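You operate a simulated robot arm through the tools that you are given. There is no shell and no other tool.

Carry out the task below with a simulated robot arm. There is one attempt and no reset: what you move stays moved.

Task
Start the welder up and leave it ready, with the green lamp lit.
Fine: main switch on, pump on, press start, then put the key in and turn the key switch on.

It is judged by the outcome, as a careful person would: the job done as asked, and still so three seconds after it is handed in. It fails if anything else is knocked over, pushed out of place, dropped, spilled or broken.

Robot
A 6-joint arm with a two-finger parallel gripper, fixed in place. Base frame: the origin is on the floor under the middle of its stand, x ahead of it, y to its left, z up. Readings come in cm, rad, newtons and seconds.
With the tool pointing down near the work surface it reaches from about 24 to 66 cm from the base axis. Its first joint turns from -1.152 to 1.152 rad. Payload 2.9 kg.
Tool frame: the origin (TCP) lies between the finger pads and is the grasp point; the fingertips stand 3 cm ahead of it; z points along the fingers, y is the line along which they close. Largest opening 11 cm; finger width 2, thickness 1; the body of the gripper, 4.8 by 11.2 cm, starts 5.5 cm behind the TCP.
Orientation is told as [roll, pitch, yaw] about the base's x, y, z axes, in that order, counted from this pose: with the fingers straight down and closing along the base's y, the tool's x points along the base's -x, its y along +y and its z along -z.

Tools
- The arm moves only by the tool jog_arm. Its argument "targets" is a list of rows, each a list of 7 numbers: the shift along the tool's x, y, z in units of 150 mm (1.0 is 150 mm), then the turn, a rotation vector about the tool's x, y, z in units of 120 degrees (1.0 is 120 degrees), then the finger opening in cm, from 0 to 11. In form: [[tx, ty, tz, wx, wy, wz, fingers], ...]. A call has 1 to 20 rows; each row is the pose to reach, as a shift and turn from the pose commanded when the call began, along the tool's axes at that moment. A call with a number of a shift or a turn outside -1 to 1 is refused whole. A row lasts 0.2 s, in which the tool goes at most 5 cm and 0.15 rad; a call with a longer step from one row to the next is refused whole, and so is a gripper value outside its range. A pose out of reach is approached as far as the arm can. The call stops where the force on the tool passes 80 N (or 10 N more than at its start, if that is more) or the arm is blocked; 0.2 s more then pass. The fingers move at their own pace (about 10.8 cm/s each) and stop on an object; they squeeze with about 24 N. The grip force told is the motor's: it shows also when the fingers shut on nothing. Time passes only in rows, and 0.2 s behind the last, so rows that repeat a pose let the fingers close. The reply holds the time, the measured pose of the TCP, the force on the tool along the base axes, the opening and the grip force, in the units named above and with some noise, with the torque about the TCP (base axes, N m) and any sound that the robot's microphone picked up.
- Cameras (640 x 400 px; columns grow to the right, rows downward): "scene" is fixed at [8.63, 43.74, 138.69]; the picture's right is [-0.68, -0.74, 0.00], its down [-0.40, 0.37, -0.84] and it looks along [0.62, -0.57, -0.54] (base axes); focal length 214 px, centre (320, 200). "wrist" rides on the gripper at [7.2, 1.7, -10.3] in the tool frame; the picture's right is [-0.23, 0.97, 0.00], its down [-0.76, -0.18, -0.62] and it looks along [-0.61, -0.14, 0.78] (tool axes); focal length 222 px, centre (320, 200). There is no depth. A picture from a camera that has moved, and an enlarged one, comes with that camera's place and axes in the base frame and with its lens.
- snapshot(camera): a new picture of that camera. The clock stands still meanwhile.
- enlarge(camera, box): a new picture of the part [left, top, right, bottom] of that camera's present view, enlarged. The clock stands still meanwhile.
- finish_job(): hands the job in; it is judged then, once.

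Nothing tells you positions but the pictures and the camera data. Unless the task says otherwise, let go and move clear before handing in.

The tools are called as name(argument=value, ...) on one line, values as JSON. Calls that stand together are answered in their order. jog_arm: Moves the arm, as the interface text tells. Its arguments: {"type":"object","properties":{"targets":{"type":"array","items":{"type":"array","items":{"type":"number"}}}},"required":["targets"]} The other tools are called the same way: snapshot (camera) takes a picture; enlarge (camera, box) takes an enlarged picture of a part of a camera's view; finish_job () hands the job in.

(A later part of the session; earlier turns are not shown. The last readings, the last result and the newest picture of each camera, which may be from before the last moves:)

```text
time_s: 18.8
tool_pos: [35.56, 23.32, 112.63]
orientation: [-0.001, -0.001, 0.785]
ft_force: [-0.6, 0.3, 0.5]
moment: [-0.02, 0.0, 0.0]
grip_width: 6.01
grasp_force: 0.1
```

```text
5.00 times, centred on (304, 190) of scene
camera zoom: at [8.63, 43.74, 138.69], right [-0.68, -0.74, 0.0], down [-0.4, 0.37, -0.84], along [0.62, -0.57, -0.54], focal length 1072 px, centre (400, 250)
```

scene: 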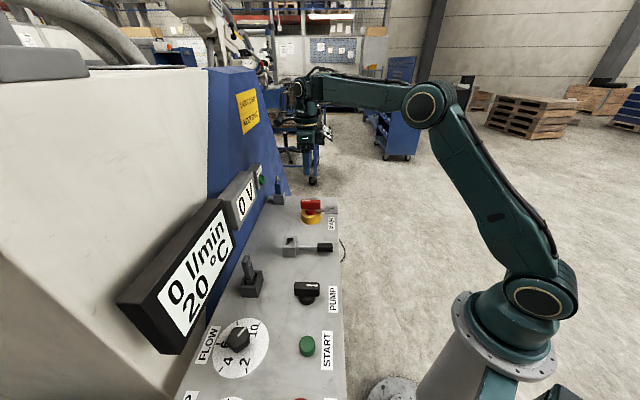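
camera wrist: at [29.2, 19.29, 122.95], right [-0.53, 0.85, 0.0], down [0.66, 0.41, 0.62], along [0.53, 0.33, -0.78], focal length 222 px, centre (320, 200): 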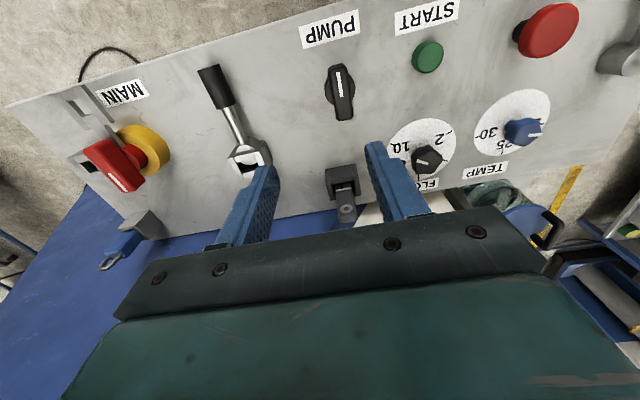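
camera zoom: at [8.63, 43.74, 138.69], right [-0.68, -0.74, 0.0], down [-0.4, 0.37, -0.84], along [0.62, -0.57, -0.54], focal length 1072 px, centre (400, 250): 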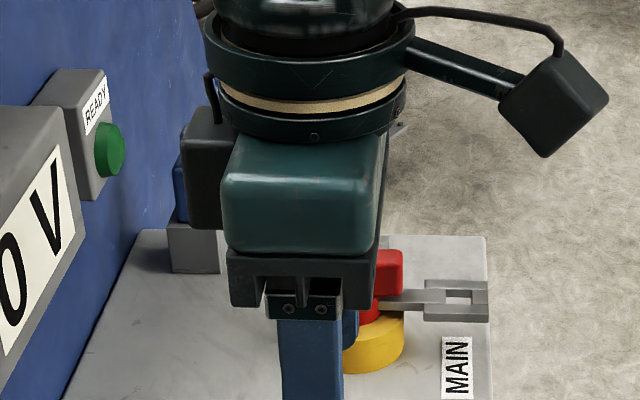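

MAIN's handle carried a lockout tab around with it, all normal. Now I'll measure the PUMP handle from this closer view.

enlarge(camera="wrist", box=[300, 40, 460, 140])

enlarge(camera="wrist", box=[60, 80, 180, 200])

enlarge(camera="scene", box=[120, 180, 260, 360])

```text
4.00 times, centred on (380, 90) of wrist
camera zoom: at [29.2, 19.29, 122.95], right [-0.53, 0.85, 0.0], down [0.66, 0.41, 0.62], along [0.53, 0.33, -0.78], focal length 888 px, centre (80, 640)
```

zoom: 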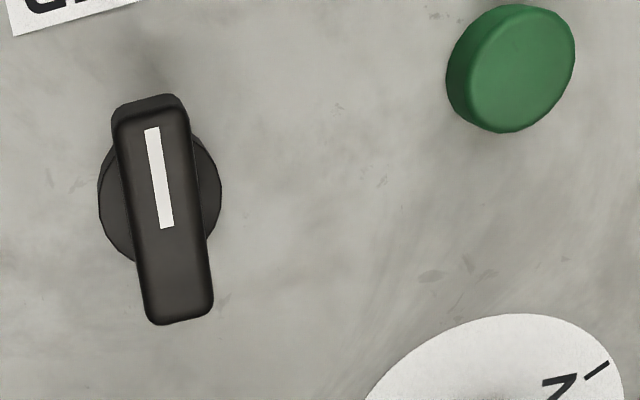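

```text
3.33 times, centred on (120, 140) of wrist
camera zoom: at [29.2, 19.29, 122.95], right [-0.53, 0.85, 0.0], down [0.66, 0.41, 0.62], along [0.53, 0.33, -0.78], focal length 740 px, centre (987, 400)
```

zoom: 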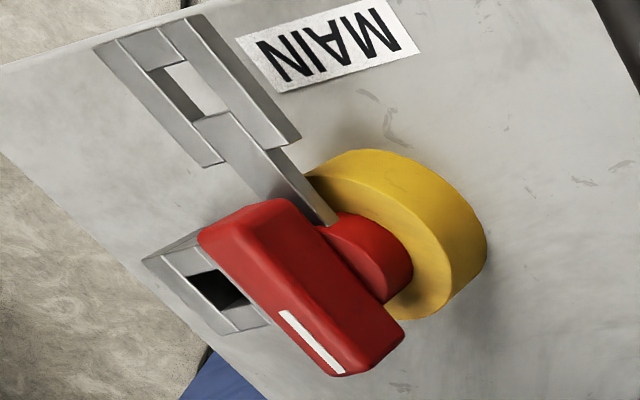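

```text
2.22 times, centred on (190, 270) of scene
camera zoom: at [8.63, 43.74, 138.69], right [-0.68, -0.74, 0.0], down [-0.4, 0.37, -0.84], along [0.62, -0.57, -0.54], focal length 477 px, centre (609, 44)
```

zoom: 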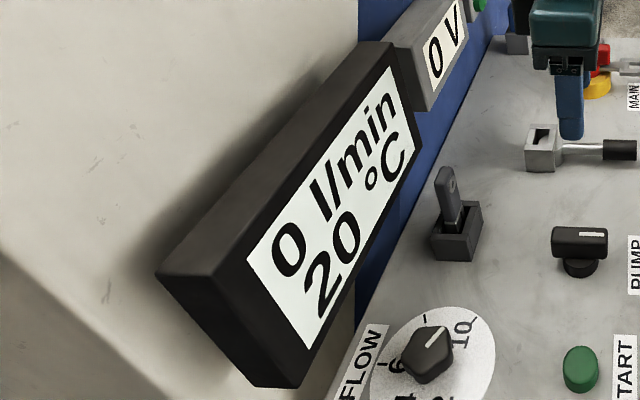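

PUMP handle: axis at panel coords about (41.35, −6.05), top z≈95.3, START top ≈(40.4, 4.8, 92). Moving over PUMP and descending with fingers either side of its handle.

jog_arm(targets=[[0.019, 0.173, 0.1, 0, 0, 0, 6], [0.019, 0.173, 0.4, 0, 0, 0, 6], [0.019, 0.173, 0.65, 0, 0, 0, 6], [0.019, 0.173, 0.85, 0, 0, 0, 6], [0.019, 0.173, 0.85, 0, 0, 0, 6]])

snapshot(camera="wrist")

enlarge(camera="scene", box=[230, 180, 390, 320])

```text
time_s: 20.0
tool_pos: [33.39, 24.87, 100.02]
orientation: [-0.001, -0.003, 0.782]
ft_force: [-0.1, 0.3, -0.3]
moment: [-0.02, 0.02, -0.02]
grip_width: 6.01
grasp_force: 0.1
```

```text
taken
camera wrist: at [27.15, 20.97, 110.4], right [-0.52, 0.85, 0.0], down [0.67, 0.41, 0.62], along [0.53, 0.33, -0.78], focal length 222 px, centre (320, 200)
```

wrist: 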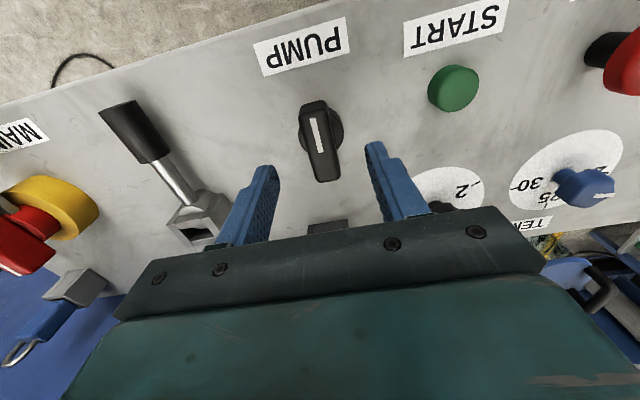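

```text
2.86 times, centred on (310, 250) of scene
camera zoom: at [8.63, 43.74, 138.69], right [-0.68, -0.74, 0.0], down [-0.4, 0.37, -0.84], along [0.62, -0.57, -0.54], focal length 613 px, centre (349, 57)
```

zoom: 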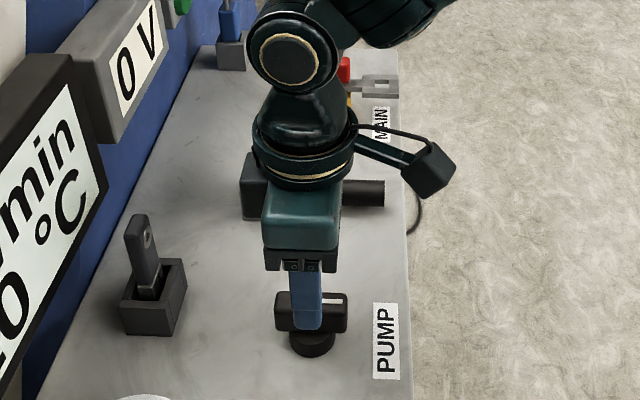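

Aligned over PUMP. Descending the last 4 cm and pinching the handle.

jog_arm(targets=[[0, 0, 0.13, 0, 0, 0, 6], [0, 0, 0.26, 0, 0, 0, 6], [0, 0, 0.26, 0, 0, 0, 1], [0, 0, 0.26, 0, 0, 0, 1], [0, 0, 0.26, 0, 0, 0, 1]])

snapshot(camera="wrist")

```text
time_s: 21.2
tool_pos: [33.46, 24.97, 95.99]
orientation: [0.0, -0.005, 0.779]
ft_force: [4.8, -6.6, -2.6]
moment: [0.61, -0.77, -0.04]
grip_width: 2.16
grasp_force: 44.7
```

```text
taken
camera wrist: at [27.16, 21.06, 106.45], right [-0.52, 0.85, 0.0], down [0.67, 0.41, 0.63], along [0.53, 0.33, -0.78], focal length 222 px, centre (320, 200)
```

wrist: 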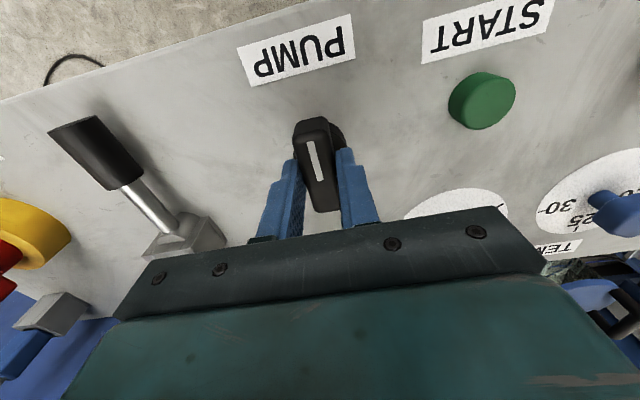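

PUMP handle gripped. Small clockwise test turn.

jog_arm(targets=[[0, 0, 0, 0, 0, 0.03, 1], [0, 0, 0, 0, 0, 0.06, 1], [0, 0, 0, 0, 0, 0.1, 1]])

snapshot(camera="wrist")

```text
time_s: 22.0
tool_pos: [33.49, 24.99, 96.01]
orientation: [0.0, -0.002, 0.57]
ft_force: [1.1, -8.4, 13.1]
moment: [0.0, -0.01, -0.03]
grip_width: 2.16
grasp_force: 45.3
```

```text
taken
camera wrist: at [26.47, 22.49, 106.45], right [-0.33, 0.94, 0.0], down [0.74, 0.26, 0.62], along [0.59, 0.21, -0.78], focal length 222 px, centre (320, 200)
```

wrist: 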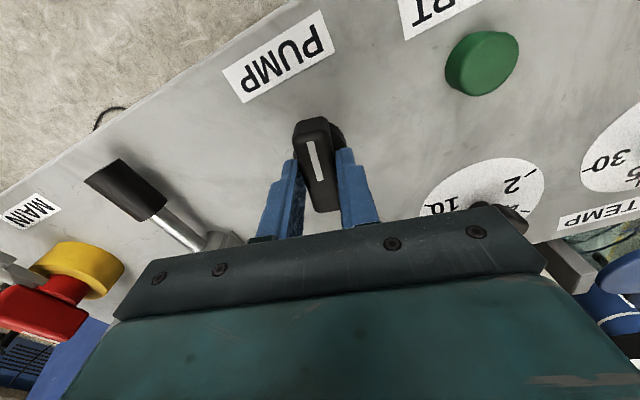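

It turns freely clockwise. Continuing the turn in stages.

jog_arm(targets=[[0, 0, 0, 0, 0, 0.06, 1], [0, 0, 0, 0, 0, 0.12, 1], [0, 0, 0, 0, 0, 0.18, 1], [0, 0, 0, 0, 0, 0.24, 1], [0, 0, 0, 0, 0, 0.3, 1], [0, 0, 0, 0, 0, 0.36, 1], [0, 0, 0, 0, 0, 0.42, 1]])

snapshot(camera="scene")

snapshot(camera="wrist")

```text
time_s: 23.6
tool_pos: [33.33, 25.14, 96.06]
orientation: [0.005, 0.0, -0.308]
ft_force: [-4.2, 8.6, 10.1]
moment: [-0.53, -0.95, 0.03]
grip_width: 2.19
grasp_force: 45.2
```

```text
taken
```

scene: 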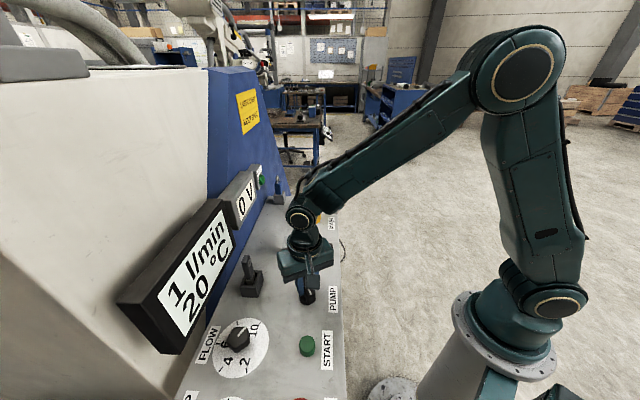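

```text
taken
camera wrist: at [27.08, 28.89, 106.46], right [0.51, 0.86, 0.0], down [0.67, -0.4, 0.62], along [0.54, -0.32, -0.78], focal length 222 px, centre (320, 200)
```

wrist: 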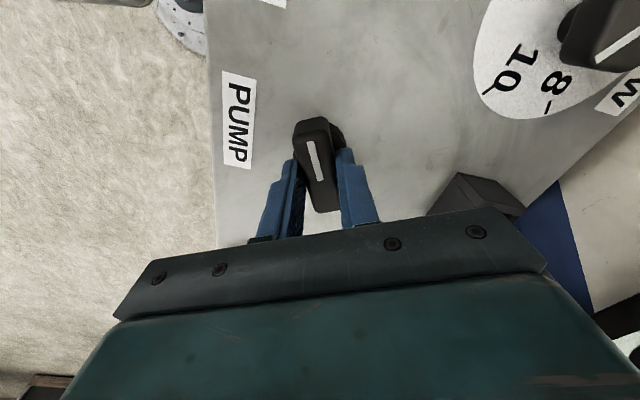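

The display now shows 1 l/min — the pump is starting. Finishing the quarter turn.

jog_arm(targets=[[0, 0, 0, 0, 0, 0.06, 1], [0, 0, 0, 0, 0, 0.12, 1], [0, 0, 0, 0, 0, 0.18, 1], [0, 0, 0, 0, 0, 0.225, 1], [0, 0, 0, 0, 0, 0.225, 1]])

snapshot(camera="scene")

```text
time_s: 24.8
tool_pos: [33.43, 25.32, 96.11]
orientation: [0.005, 0.004, -0.776]
ft_force: [-1.5, 31.8, 2.3]
moment: [-0.45, -0.37, 0.0]
grip_width: 2.2
grasp_force: 45.2
```

```text
taken
```

scene: 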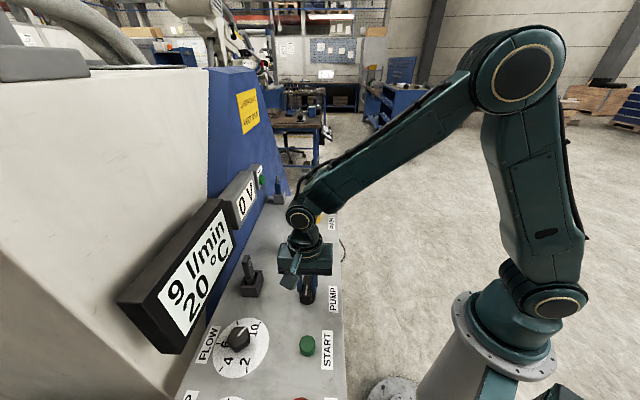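

Flow reads 9 l/min — pump is on. Releasing and lifting clear.

jog_arm(targets=[[0, 0, 0, 0, 0, 0, 4], [0, 0, 0, 0, 0, 0, 6], [0, 0, -0.2, 0, 0, 0, 6], [0, 0, -0.45, 0, 0, 0, 6], [0, 0, -0.7, 0, 0, 0, 6]])

snapshot(camera="scene")

snapshot(camera="wrist")

```text
time_s: 26.0
tool_pos: [33.33, 25.17, 106.52]
orientation: [0.002, 0.0, -0.779]
ft_force: [0.4, 0.3, 0.8]
moment: [-0.01, -0.01, 0.0]
grip_width: 5.97
grasp_force: 0.0
```

```text
taken
```

scene: 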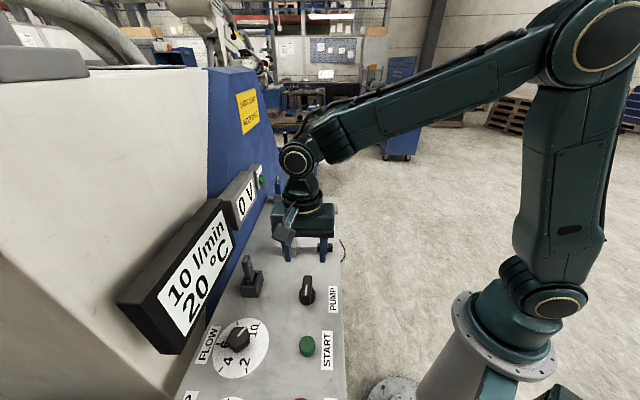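

```text
taken
camera wrist: at [29.51, 31.41, 116.98], right [0.85, 0.53, 0.0], down [0.42, -0.66, 0.62], along [0.33, -0.53, -0.78], focal length 222 px, centre (320, 200)
```

wrist: 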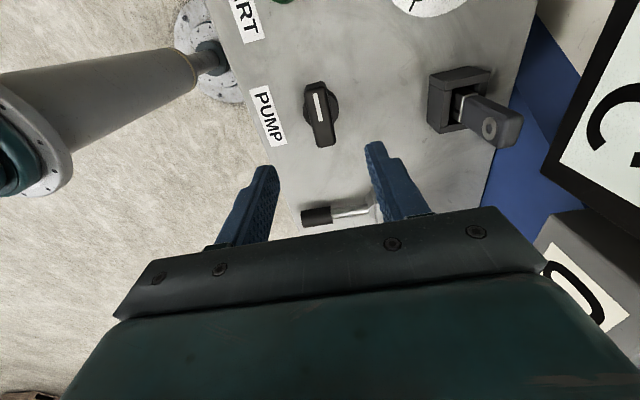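

PUMP is on (10 l/min). Next: close the fingers, unwind the wrist and move above START.

jog_arm(targets=[[0.064, -0.006, 0, 0, 0, -0.068, 3], [0.128, -0.012, 0, 0, 0, -0.136, 0], [0.192, -0.018, 0, 0, 0, -0.204, 0], [0.256, -0.024, 0, 0, 0, -0.272, 0], [0.32, -0.03, 0, 0, 0, -0.34, 0], [0.384, -0.035, 0, 0, 0, -0.408, 0], [0.448, -0.04, 0, 0, 0, -0.476, 0], [0.512, -0.046, 0, 0, 0, -0.544, 0], [0.576, -0.052, 0, 0, 0, -0.612, 0], [0.64, -0.058, 0, 0, 0, -0.68, 0], [0.703, -0.063, 0, 0, 0, -0.747, 0]])

snapshot(camera="wrist")

snapshot(camera="scene")

```text
time_s: 28.4
tool_pos: [25.3, 31.82, 106.59]
orientation: [0.0, -0.001, 0.787]
ft_force: [0.0, 0.6, 0.6]
moment: [0.0, -0.01, 0.01]
grip_width: 0.0
grasp_force: 24.1
```

```text
taken
camera wrist: at [19.03, 27.8, 117.0], right [-0.53, 0.85, 0.0], down [0.66, 0.41, 0.62], along [0.53, 0.33, -0.78], focal length 222 px, centre (320, 200)
```

wrist: 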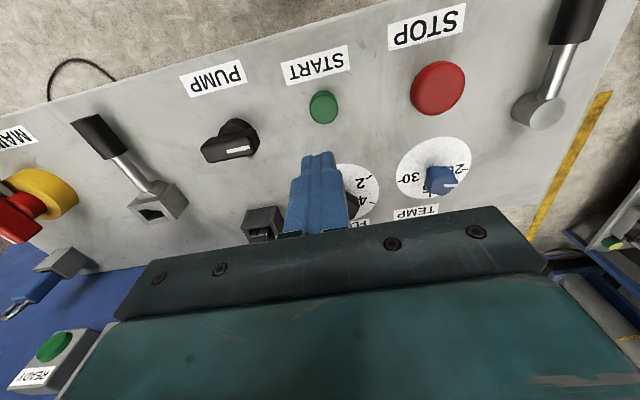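

```text
taken
```

scene: 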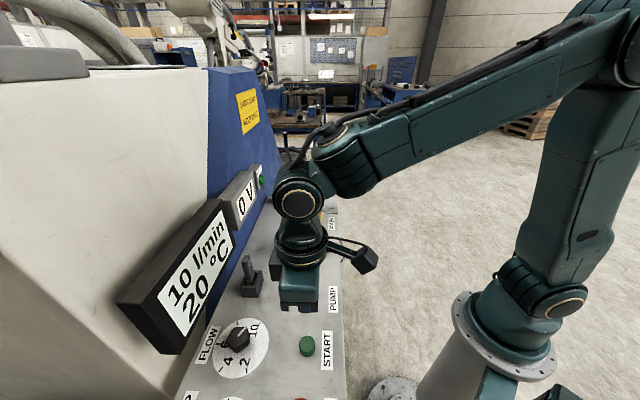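

START is right under the closed fingertips. Descending, then pressing gently.

jog_arm(targets=[[0.013, 0.012, 0.25, 0, 0, 0, 0], [0.013, 0.012, 0.5, 0, 0, 0, 0], [0.013, 0.012, 0.7, 0, 0, 0, 0], [0.013, 0.012, 0.74, 0, 0, 0, 0], [0.013, 0.012, 0.76, 0, 0, 0, 0], [0.013, 0.012, 0.78, 0, 0, 0, 0]])

snapshot(camera="wrist")

```text
time_s: 29.8
tool_pos: [25.02, 31.81, 94.9]
orientation: [0.0, -0.001, 0.783]
ft_force: [-0.5, -0.5, 0.0]
moment: [-0.03, 0.01, 0.02]
grip_width: 0.0
grasp_force: 24.0
```

```text
taken
camera wrist: at [18.7, 27.83, 105.19], right [-0.53, 0.85, 0.0], down [0.66, 0.41, 0.62], along [0.53, 0.33, -0.78], focal length 222 px, centre (320, 200)
```

wrist: 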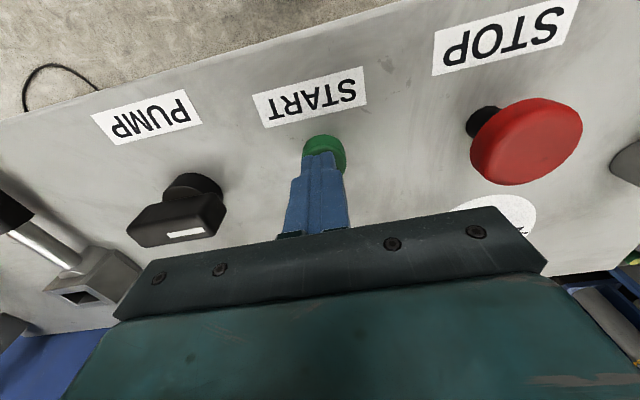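

Fingertips just above the button. Pressing in small steps.

jog_arm(targets=[[0, 0, 0.012, 0, 0, 0, 0], [0, 0, 0.024, 0, 0, 0, 0], [0, 0, 0.036, 0, 0, 0, 0], [0, 0, 0.048, 0, 0, 0, 0]])

snapshot(camera="scene")

```text
time_s: 30.8
tool_pos: [25.07, 31.86, 94.17]
orientation: [0.001, -0.004, 0.785]
ft_force: [-3.8, -1.5, 18.5]
moment: [-0.05, 0.11, 0.06]
grip_width: 0.0
grasp_force: 24.3
```

```text
taken
```

scene: 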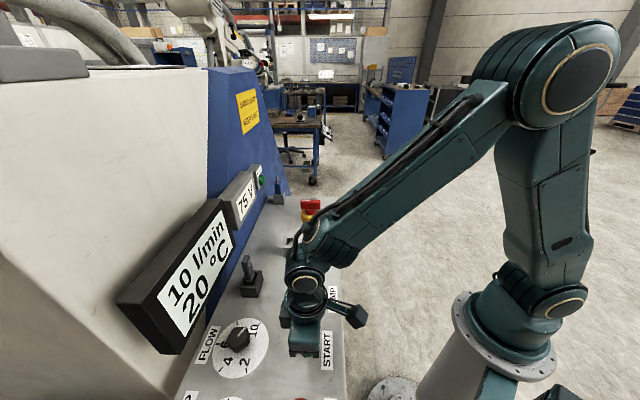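

The voltage display jumped to 75 V — START took. Lifting off.

jog_arm(targets=[[0, 0, -0.1, 0, 0, 0, 0], [0, 0, -0.35, 0, 0, 0, 0], [0, 0, -0.6, 0, 0, 0, 0], [0, 0, -0.85, 0, 0, 0, 2], [0, 0, -1.0, 0, 0, 0, 5]])

snapshot(camera="scene")

enlarge(camera="scene", box=[120, 150, 350, 360])

```text
time_s: 32.0
tool_pos: [25.07, 31.7, 109.15]
orientation: [0.0, -0.002, 0.786]
ft_force: [0.5, 0.6, 0.7]
moment: [-0.01, 0.03, 0.01]
grip_width: 5.01
grasp_force: 0.0
```

```text
taken
```

scene: 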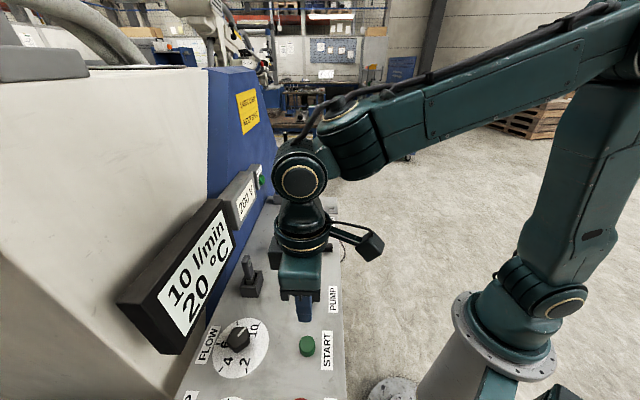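

```text
1.90 times, centred on (235, 255) of scene
camera zoom: at [8.63, 43.74, 138.7], right [-0.68, -0.74, 0.0], down [-0.4, 0.37, -0.84], along [0.62, -0.57, -0.54], focal length 408 px, centre (482, 95)
```

zoom: 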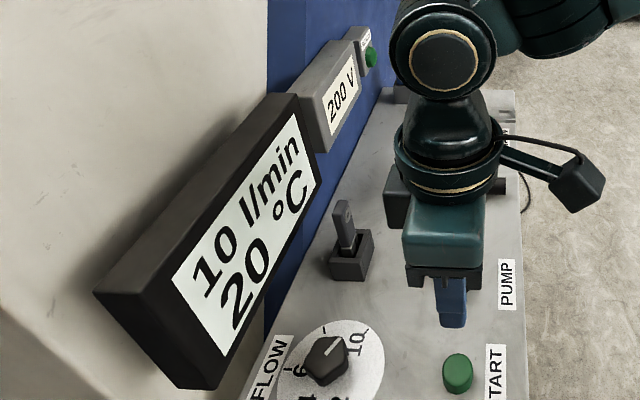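

Voltage is up at 200 V and stays. Now the key: it stands close under the display, so I'll approach with the tool tilted ~20° (top leaning toward the robot) for clearance, stopping above it first.

jog_arm(targets=[[-0.17, -0.17, -0.06, 0, -0.033, 0, 5], [-0.34, -0.34, -0.1, 0, -0.066, 0, 5], [-0.51, -0.51, -0.1, 0, -0.1, 0, 5], [-0.68, -0.68, -0.1, 0, -0.133, 0, 5], [-0.85, -0.846, -0.1, 0, -0.1667, 0, 5], [-0.85, -0.846, -0.1, 0, -0.1667, 0, 5]])

snapshot(camera="wrist")

snapshot(camera="scene")

```text
time_s: 33.4
tool_pos: [43.08, 32.05, 110.85]
orientation: [-0.001, -0.351, 0.786]
ft_force: [0.3, -1.2, -0.2]
moment: [-0.02, 0.02, -0.02]
grip_width: 5.0
grasp_force: 0.1
```

```text
taken
camera wrist: at [34.66, 25.92, 118.05], right [-0.54, 0.84, 0.08], down [0.48, 0.23, 0.85], along [0.69, 0.49, -0.53], focal length 222 px, centre (320, 200)
```

wrist: 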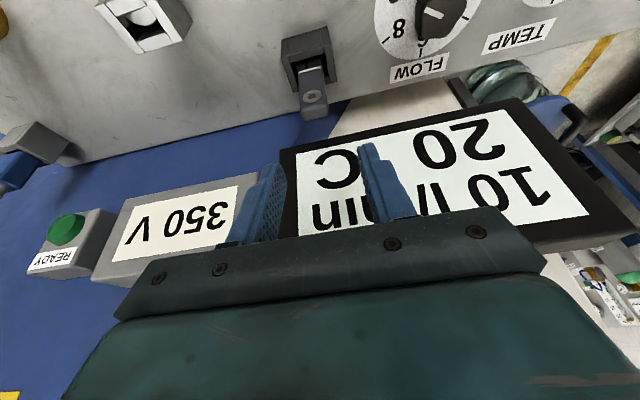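

```text
taken
```

scene: 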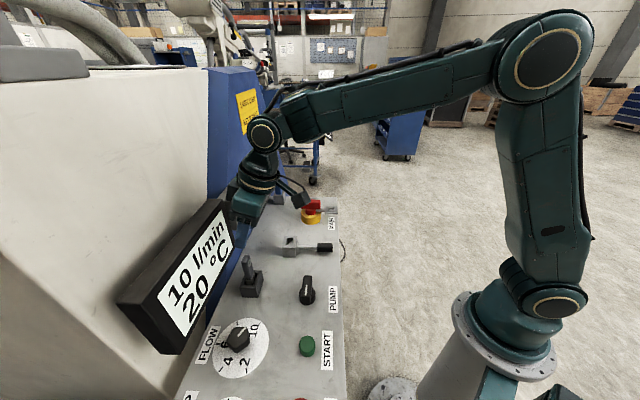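

The tilt is as intended. Zooming on the key and holder to measure precisely.

enlarge(camera="wrist", box=[265, 15, 361, 135])

enlarge(camera="scene", box=[200, 180, 300, 300])

enlarge(camera="wrist", box=[80, 0, 200, 80])

```text
3.33 times, centred on (313, 75) of wrist
camera zoom: at [34.66, 25.92, 118.05], right [-0.54, 0.84, 0.08], down [0.48, 0.23, 0.85], along [0.69, 0.49, -0.53], focal length 740 px, centre (343, 617)
```

zoom: 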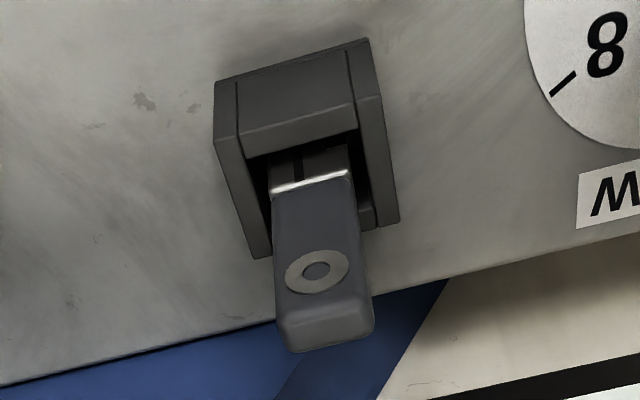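

```text
3.33 times, centred on (250, 240) of scene
camera zoom: at [8.63, 43.74, 138.69], right [-0.68, -0.74, 0.0], down [-0.4, 0.37, -0.84], along [0.62, -0.57, -0.54], focal length 715 px, centre (553, 67)
```

zoom: 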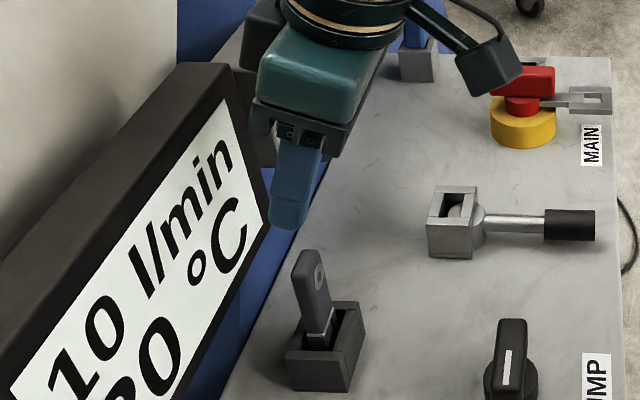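

```text
5.00 times, centred on (140, 40) of wrist
camera zoom: at [34.66, 25.92, 118.05], right [-0.54, 0.84, 0.08], down [0.48, 0.23, 0.85], along [0.69, 0.49, -0.53], focal length 1111 px, centre (1220, 1000)
```

zoom: 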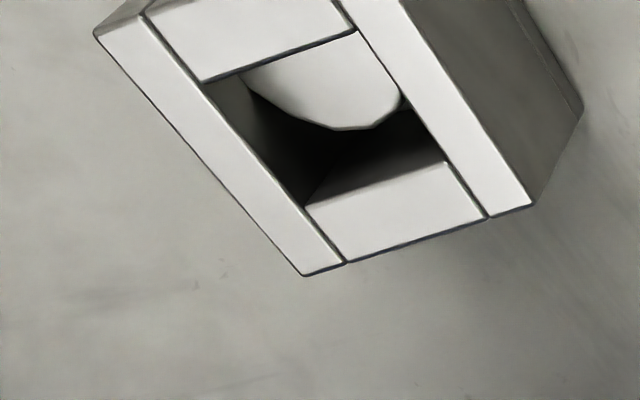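

Key measured at about n=55.2, t=−7.95, head top z≈101.7. Descending with open fingers either side of its head, staying above the holder rim.

jog_arm(targets=[[0.04, -0.009, 0.22, 0, 0, 0, 5], [0.08, -0.009, 0.45, 0, 0, 0, 5], [0.11, -0.009, 0.63, 0, 0, 0, 5], [0.135, -0.009, 0.77, 0, 0, 0, 5], [0.135, -0.009, 0.77, 0, 0, 0, 5]])

snapshot(camera="wrist")

enlarge(camera="scene", box=[200, 180, 300, 300])

```text
time_s: 34.6
tool_pos: [44.52, 33.05, 98.99]
orientation: [0.001, -0.35, 0.785]
ft_force: [0.1, -0.1, 0.3]
moment: [-0.02, -0.03, 0.05]
grip_width: 5.0
grasp_force: 0.0
```

```text
taken
camera wrist: at [36.02, 26.99, 106.29], right [-0.54, 0.84, 0.08], down [0.48, 0.23, 0.85], along [0.69, 0.49, -0.53], focal length 222 px, centre (320, 200)
```

wrist: 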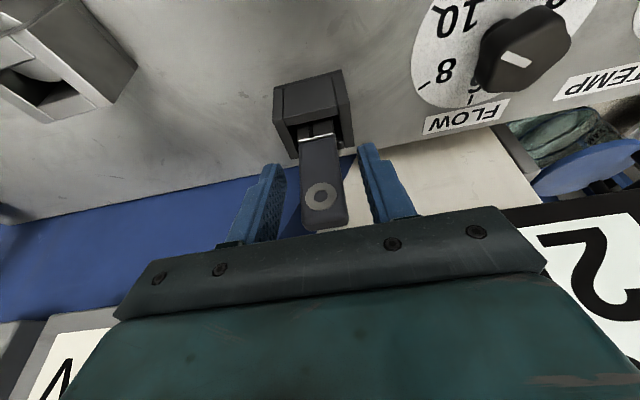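

```text
3.33 times, centred on (250, 240) of scene
camera zoom: at [8.63, 43.74, 138.69], right [-0.68, -0.74, 0.0], down [-0.4, 0.37, -0.84], along [0.62, -0.57, -0.54], focal length 715 px, centre (553, 67)
```

zoom: 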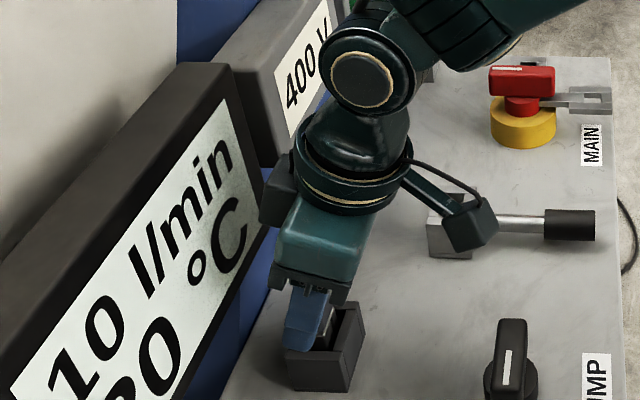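

Key head is centred between the fingers. Closing.

jog_arm(targets=[[0, 0, 0, 0, 0, 0, 1.5], [0, 0, 0, 0, 0, 0, 1.5], [0, 0, 0, 0, 0, 0, 1.5]])

snapshot(camera="wrist")

```text
time_s: 35.4
tool_pos: [44.3, 33.18, 99.1]
orientation: [-0.001, -0.35, 0.783]
ft_force: [-1.0, 0.1, 0.1]
moment: [-0.04, 0.01, 0.01]
grip_width: 2.57
grasp_force: 23.8
```

```text
taken
camera wrist: at [36.02, 26.98, 106.31], right [-0.54, 0.84, 0.08], down [0.48, 0.23, 0.85], along [0.69, 0.49, -0.53], focal length 222 px, centre (320, 200)
```

wrist: 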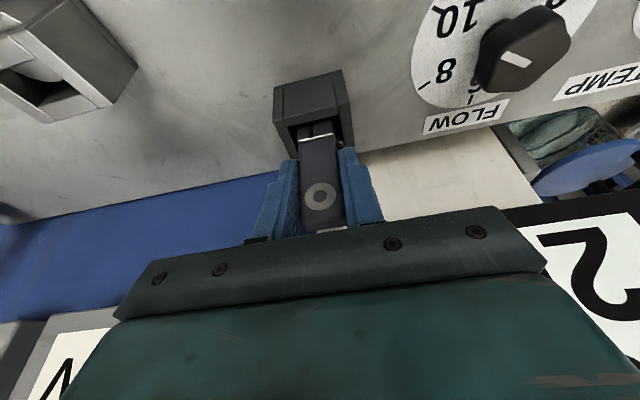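

Key gripped (2.57 cm wide) with no side load. Pulling it straight up out of the holder.

jog_arm(targets=[[-0.023, 0, -0.063, 0, 0, 0, 1.5], [-0.057, 0, -0.157, 0, 0, 0, 1.5], [-0.1, 0, -0.275, 0, 0, 0, 1.5], [-0.145, 0, -0.4, 0, 0, 0, 1.5], [-0.19, 0, -0.52, 0, 0, 0, 1.5], [-0.229, 0, -0.626, 0, 0, 0, 1.5]])

snapshot(camera="wrist")

enlarge(camera="scene", box=[200, 180, 300, 300])

```text
time_s: 36.8
tool_pos: [44.24, 33.18, 109.08]
orientation: [0.0, -0.35, 0.785]
ft_force: [-0.1, -0.3, -1.4]
moment: [-0.01, 0.0, 0.03]
grip_width: 2.56
grasp_force: 24.1
```

```text
taken
camera wrist: at [35.82, 27.0, 116.34], right [-0.54, 0.84, 0.08], down [0.48, 0.23, 0.85], along [0.69, 0.49, -0.53], focal length 222 px, centre (320, 200)
```

wrist: 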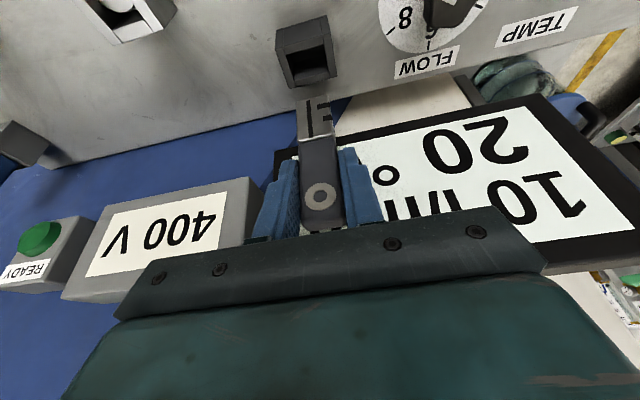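

```text
3.33 times, centred on (250, 240) of scene
camera zoom: at [8.63, 43.74, 138.69], right [-0.68, -0.74, 0.0], down [-0.4, 0.37, -0.84], along [0.62, -0.57, -0.54], focal length 715 px, centre (553, 67)
```

zoom: 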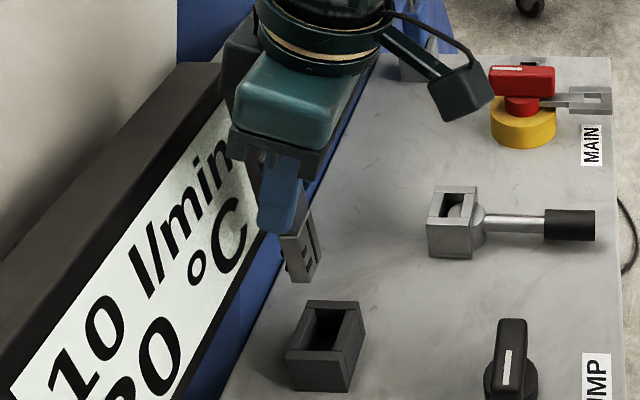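

The key is out cleanly, blade visible with notches. Let me look closely at the blade's size and angle in the grip.

enlarge(camera="wrist", box=[270, 10, 374, 160])

enlarge(camera="scene", box=[225, 215, 275, 275])

enlarge(camera="scene", box=[255, 215, 345, 275])

```text
2.67 times, centred on (322, 85) of wrist
camera zoom: at [35.82, 27.0, 116.34], right [-0.54, 0.84, 0.08], down [0.48, 0.23, 0.85], along [0.69, 0.49, -0.53], focal length 592 px, centre (315, 507)
```

zoom: 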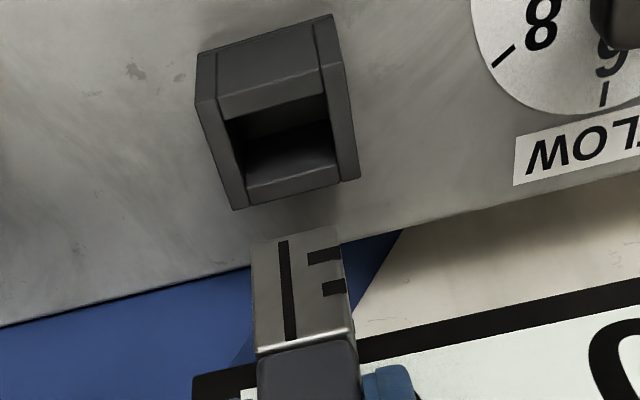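

```text
6.67 times, centred on (250, 245) of scene
camera zoom: at [8.63, 43.74, 138.69], right [-0.68, -0.74, 0.0], down [-0.4, 0.37, -0.84], along [0.62, -0.57, -0.54], focal length 1430 px, centre (787, -100)
```

zoom: 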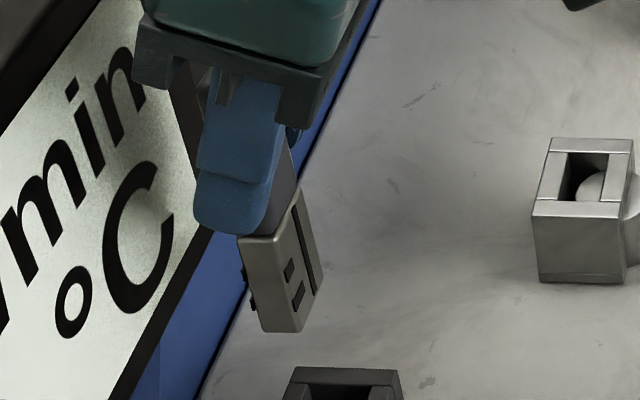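

```text
6.67 times, centred on (300, 245) of scene
camera zoom: at [8.63, 43.74, 138.69], right [-0.68, -0.74, 0.0], down [-0.4, 0.37, -0.84], along [0.62, -0.57, -0.54], focal length 1430 px, centre (453, -100)
```

zoom: 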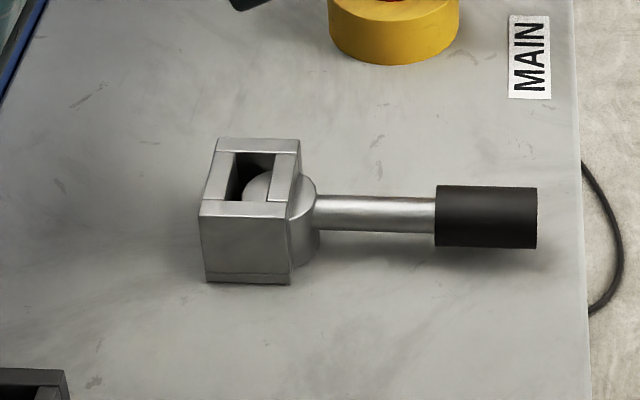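

The blade is rectangular, about 4.3 cm long, hanging vertical. Moving back from the display and toward the silver socket, staying high, to inspect the socket opening before inserting.

jog_arm(targets=[[0.12, -0.02, -0.044, 0, 0, 0, 1.5], [0.25, -0.1, -0.09, 0, 0, 0, 1.5], [0.39, -0.25, -0.143, 0, 0, 0, 1.5], [0.39, -0.42, -0.143, 0, 0, 0, 1.5], [0.39, -0.42, -0.143, 0, 0, 0, 1.5]])

snapshot(camera="wrist")

snapshot(camera="scene")

```text
time_s: 38.0
tool_pos: [44.55, 24.13, 109.41]
orientation: [0.001, -0.352, 0.785]
ft_force: [-0.4, -0.4, -0.6]
moment: [-0.01, -0.02, -0.02]
grip_width: 2.56
grasp_force: 24.1
```

```text
taken
camera wrist: at [36.12, 18.02, 116.62], right [-0.54, 0.84, 0.08], down [0.48, 0.23, 0.85], along [0.69, 0.49, -0.53], focal length 222 px, centre (320, 200)
```

wrist: 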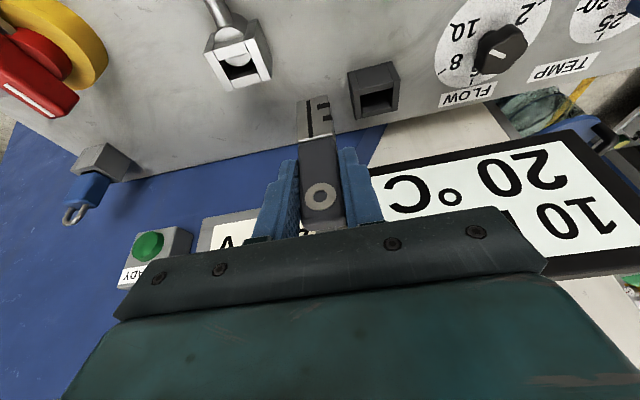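

```text
taken
```

scene: 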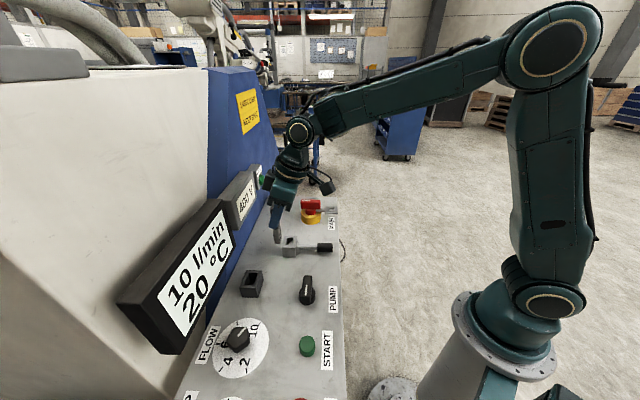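

enlarge(camera="wrist", box=[190, 0, 290, 100])

enlarge(camera="wrist", box=[270, 80, 370, 160])

enlarge(camera="scene", box=[260, 200, 340, 270])

```text
4.00 times, centred on (240, 50) of wrist
camera zoom: at [36.12, 18.02, 116.62], right [-0.54, 0.84, 0.08], down [0.48, 0.23, 0.85], along [0.69, 0.49, -0.53], focal length 888 px, centre (640, 800)
```

zoom: 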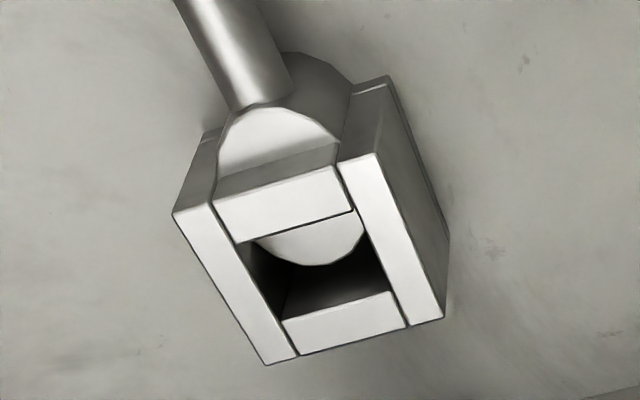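

```text
5.00 times, centred on (320, 120) of wrist
camera zoom: at [36.12, 18.02, 116.62], right [-0.54, 0.84, 0.08], down [0.48, 0.23, 0.85], along [0.69, 0.49, -0.53], focal length 1111 px, centre (320, 600)
```

zoom: 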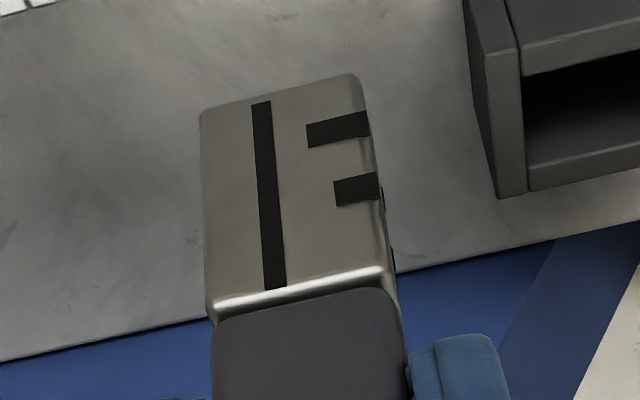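

```text
5.71 times, centred on (300, 235) of scene
camera zoom: at [8.63, 43.74, 138.69], right [-0.68, -0.74, 0.0], down [-0.4, 0.37, -0.84], along [0.62, -0.57, -0.54], focal length 1226 px, centre (434, 0)
```

zoom: 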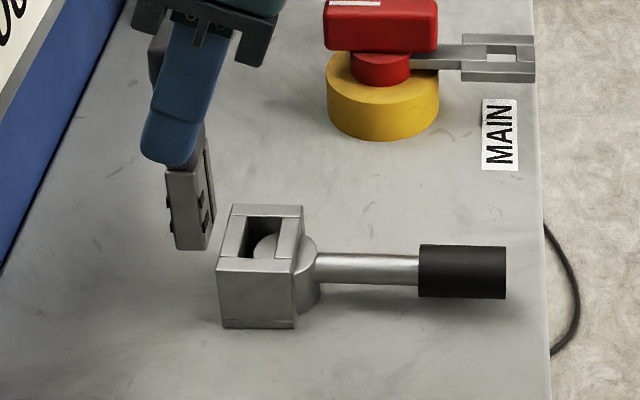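

The key's centre sits ~0.47 cm ahead of the TCP, and the socket hole is ~2.9 × 1.95 cm centred near n=48.1, t=−21.1. Moving over it and lowering until the tip is just above the rim.

jog_arm(targets=[[0.02, -0.15, -0.008, 0, 0, 0, 1.5], [0.04, -0.3, -0.015, 0, 0, 0, 1.5], [0.057, -0.446, -0.02, 0, 0, 0, 1.5], [0.12, -0.446, 0.15, 0, 0, 0, 1.5], [0.175, -0.446, 0.3, 0, 0, 0, 1.5], [0.175, -0.446, 0.3, 0, 0, 0, 1.5]])

snapshot(camera="wrist")

enlarge(camera="wrist", box=[260, 50, 380, 160])

enlarge(camera="scene", box=[260, 200, 340, 270])

```text
time_s: 39.4
tool_pos: [48.79, 18.66, 104.16]
orientation: [0.001, -0.352, 0.786]
ft_force: [-0.8, -0.5, -0.7]
moment: [0.02, -0.01, -0.02]
grip_width: 2.57
grasp_force: 23.9
```

```text
taken
camera wrist: at [40.37, 12.58, 111.47], right [-0.54, 0.84, 0.08], down [0.48, 0.23, 0.85], along [0.69, 0.49, -0.53], focal length 222 px, centre (320, 200)
```

wrist: 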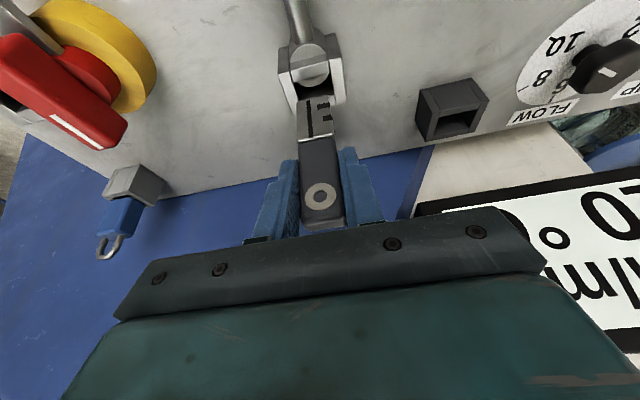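

```text
3.64 times, centred on (320, 105) of wrist
camera zoom: at [40.37, 12.58, 111.47], right [-0.54, 0.84, 0.08], down [0.48, 0.23, 0.85], along [0.69, 0.49, -0.53], focal length 808 px, centre (320, 546)
```

zoom: 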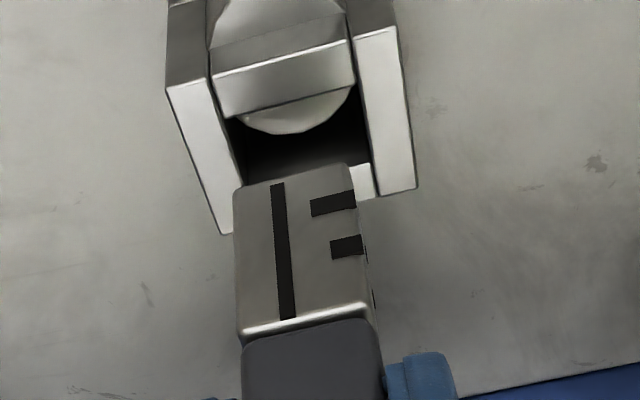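

```text
5.71 times, centred on (300, 235) of scene
camera zoom: at [8.63, 43.74, 138.69], right [-0.68, -0.74, 0.0], down [-0.4, 0.37, -0.84], along [0.62, -0.57, -0.54], focal length 1226 px, centre (434, 0)
```

zoom: 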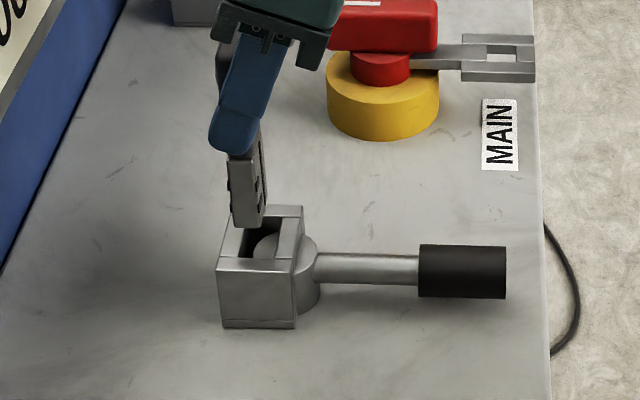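

Key tip is just above the rim; it needs only +1.7 mm along the panel. Correcting and lowering slowly into the opening.

jog_arm(targets=[[0.0, 0.0113, 0.0, 0, 0, 0, 1.5], [0.016, 0.0113, 0.0438, 0, 0, 0, 1.5], [0.0321, 0.0113, 0.0876, 0, 0, 0, 1.5], [0.0482, 0.0113, 0.1315, 0, 0, 0, 1.5], [0.0642, 0.0113, 0.1753, 0, 0, 0, 1.5]])

enlarge(camera="wrist", box=[260, 50, 380, 160])

enlarge(camera="scene", box=[260, 200, 340, 270])

```text
time_s: 40.6
tool_pos: [48.5, 18.87, 101.2]
orientation: [-0.002, -0.353, 0.785]
ft_force: [3.0, -0.7, 14.5]
moment: [0.07, -0.37, -0.02]
grip_width: 2.57
grasp_force: 24.5
```

```text
3.64 times, centred on (320, 105) of wrist
camera zoom: at [40.11, 12.79, 108.42], right [-0.54, 0.84, 0.08], down [0.48, 0.23, 0.85], along [0.7, 0.49, -0.52], focal length 808 px, centre (320, 546)
```

zoom: 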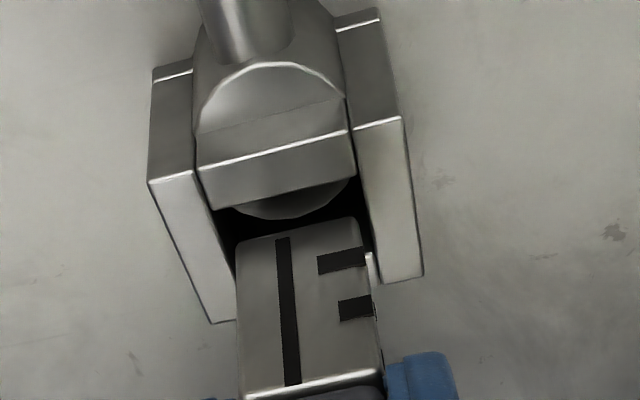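

```text
5.71 times, centred on (300, 235) of scene
camera zoom: at [8.61, 43.73, 138.7], right [-0.68, -0.74, 0.0], down [-0.4, 0.37, -0.84], along [0.62, -0.57, -0.54], focal length 1226 px, centre (434, 0)
```

zoom: 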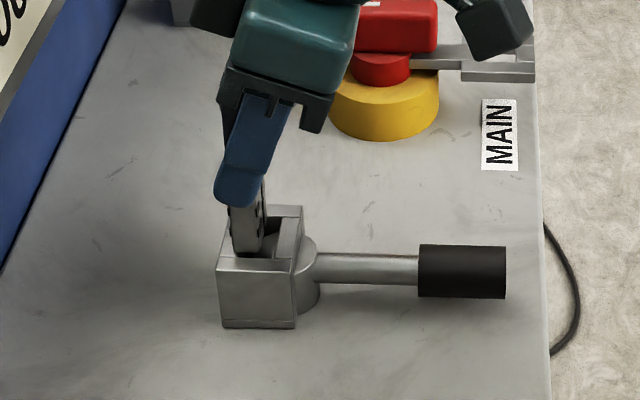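

There's a light upward contact (~14 N). I'll look closely to see what the tip is touching before going further.

enlarge(camera="scene", box=[280, 222, 320, 262])

enlarge(camera="wrist", box=[280, 60, 370, 150])

snapshot(camera="wrist")

```text
10.00 times, centred on (300, 242) of scene
camera zoom: at [8.61, 43.73, 138.7], right [-0.68, -0.74, 0.0], down [-0.4, 0.37, -0.84], along [0.62, -0.57, -0.54], focal length 2145 px, centre (520, -220)
```

zoom: 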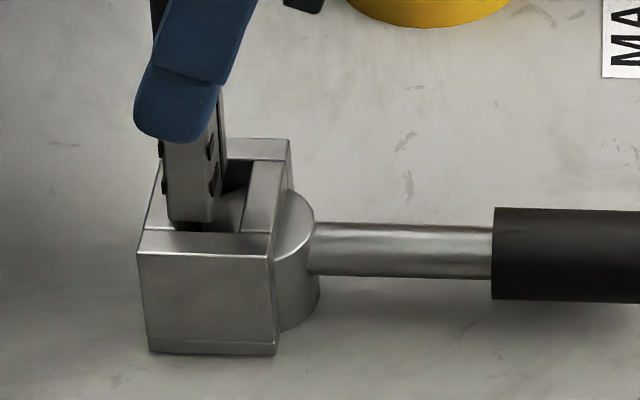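

```text
4.44 times, centred on (325, 105) of wrist
camera zoom: at [40.11, 12.79, 108.42], right [-0.54, 0.84, 0.08], down [0.48, 0.23, 0.85], along [0.7, 0.49, -0.52], focal length 987 px, centre (298, 622)
```

zoom: 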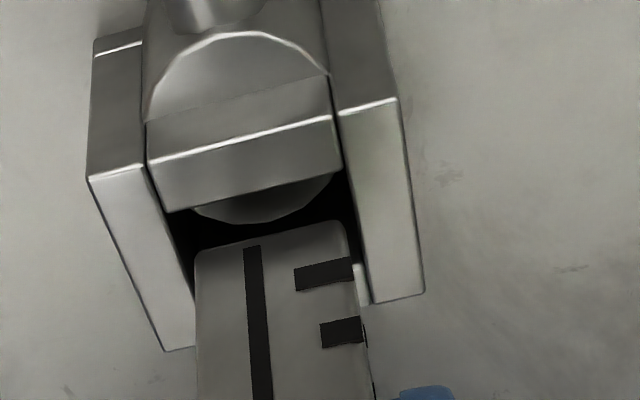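

```text
taken
camera wrist: at [40.11, 12.79, 108.42], right [-0.54, 0.84, 0.08], down [0.48, 0.23, 0.85], along [0.7, 0.49, -0.52], focal length 222 px, centre (320, 200)
```

wrist: 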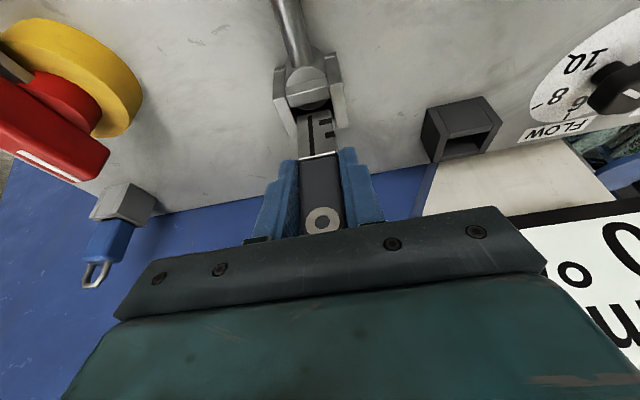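

The key's edge is sitting on the far (machine-side) rim, about 0.5 cm too far in. Raising slightly, shifting back toward the robot, then checking.

jog_arm(targets=[[-0.0138, 0, -0.0376, 0, 0, 0, 1.5], [-0.0138, 0, -0.0376, 0, 0, 0, 1.5], [0.0175, -0.006, -0.049, 0, 0, 0, 1.5], [0.0175, -0.006, -0.049, 0, 0, 0, 1.5]])

enlarge(camera="wrist", box=[280, 60, 370, 150])

enlarge(camera="scene", box=[280, 222, 320, 262])

```text
time_s: 41.6
tool_pos: [48.21, 18.58, 101.77]
orientation: [0.0, -0.35, 0.784]
ft_force: [0.2, 0.5, -1.3]
moment: [-0.02, -0.01, -0.01]
grip_width: 2.58
grasp_force: 23.3
```

```text
4.44 times, centred on (325, 105) of wrist
camera zoom: at [39.78, 12.38, 109.02], right [-0.54, 0.84, 0.08], down [0.48, 0.23, 0.85], along [0.69, 0.49, -0.53], focal length 987 px, centre (298, 622)
```

zoom: 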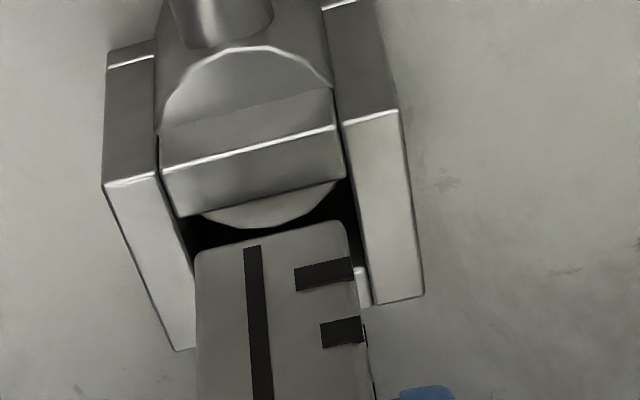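

```text
10.00 times, centred on (300, 242) of scene
camera zoom: at [8.63, 43.74, 138.69], right [-0.68, -0.74, 0.0], down [-0.4, 0.37, -0.84], along [0.62, -0.57, -0.54], focal length 2145 px, centre (520, -220)
```

zoom: 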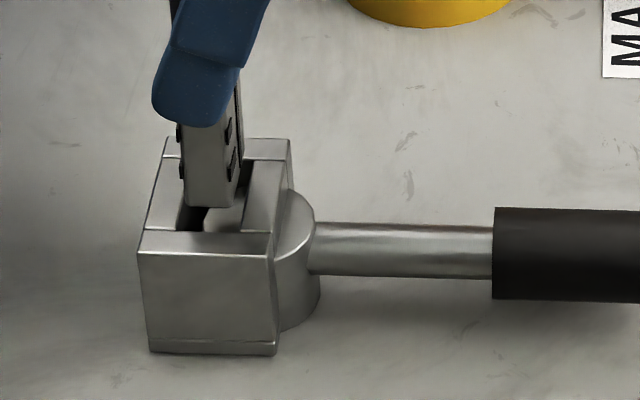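

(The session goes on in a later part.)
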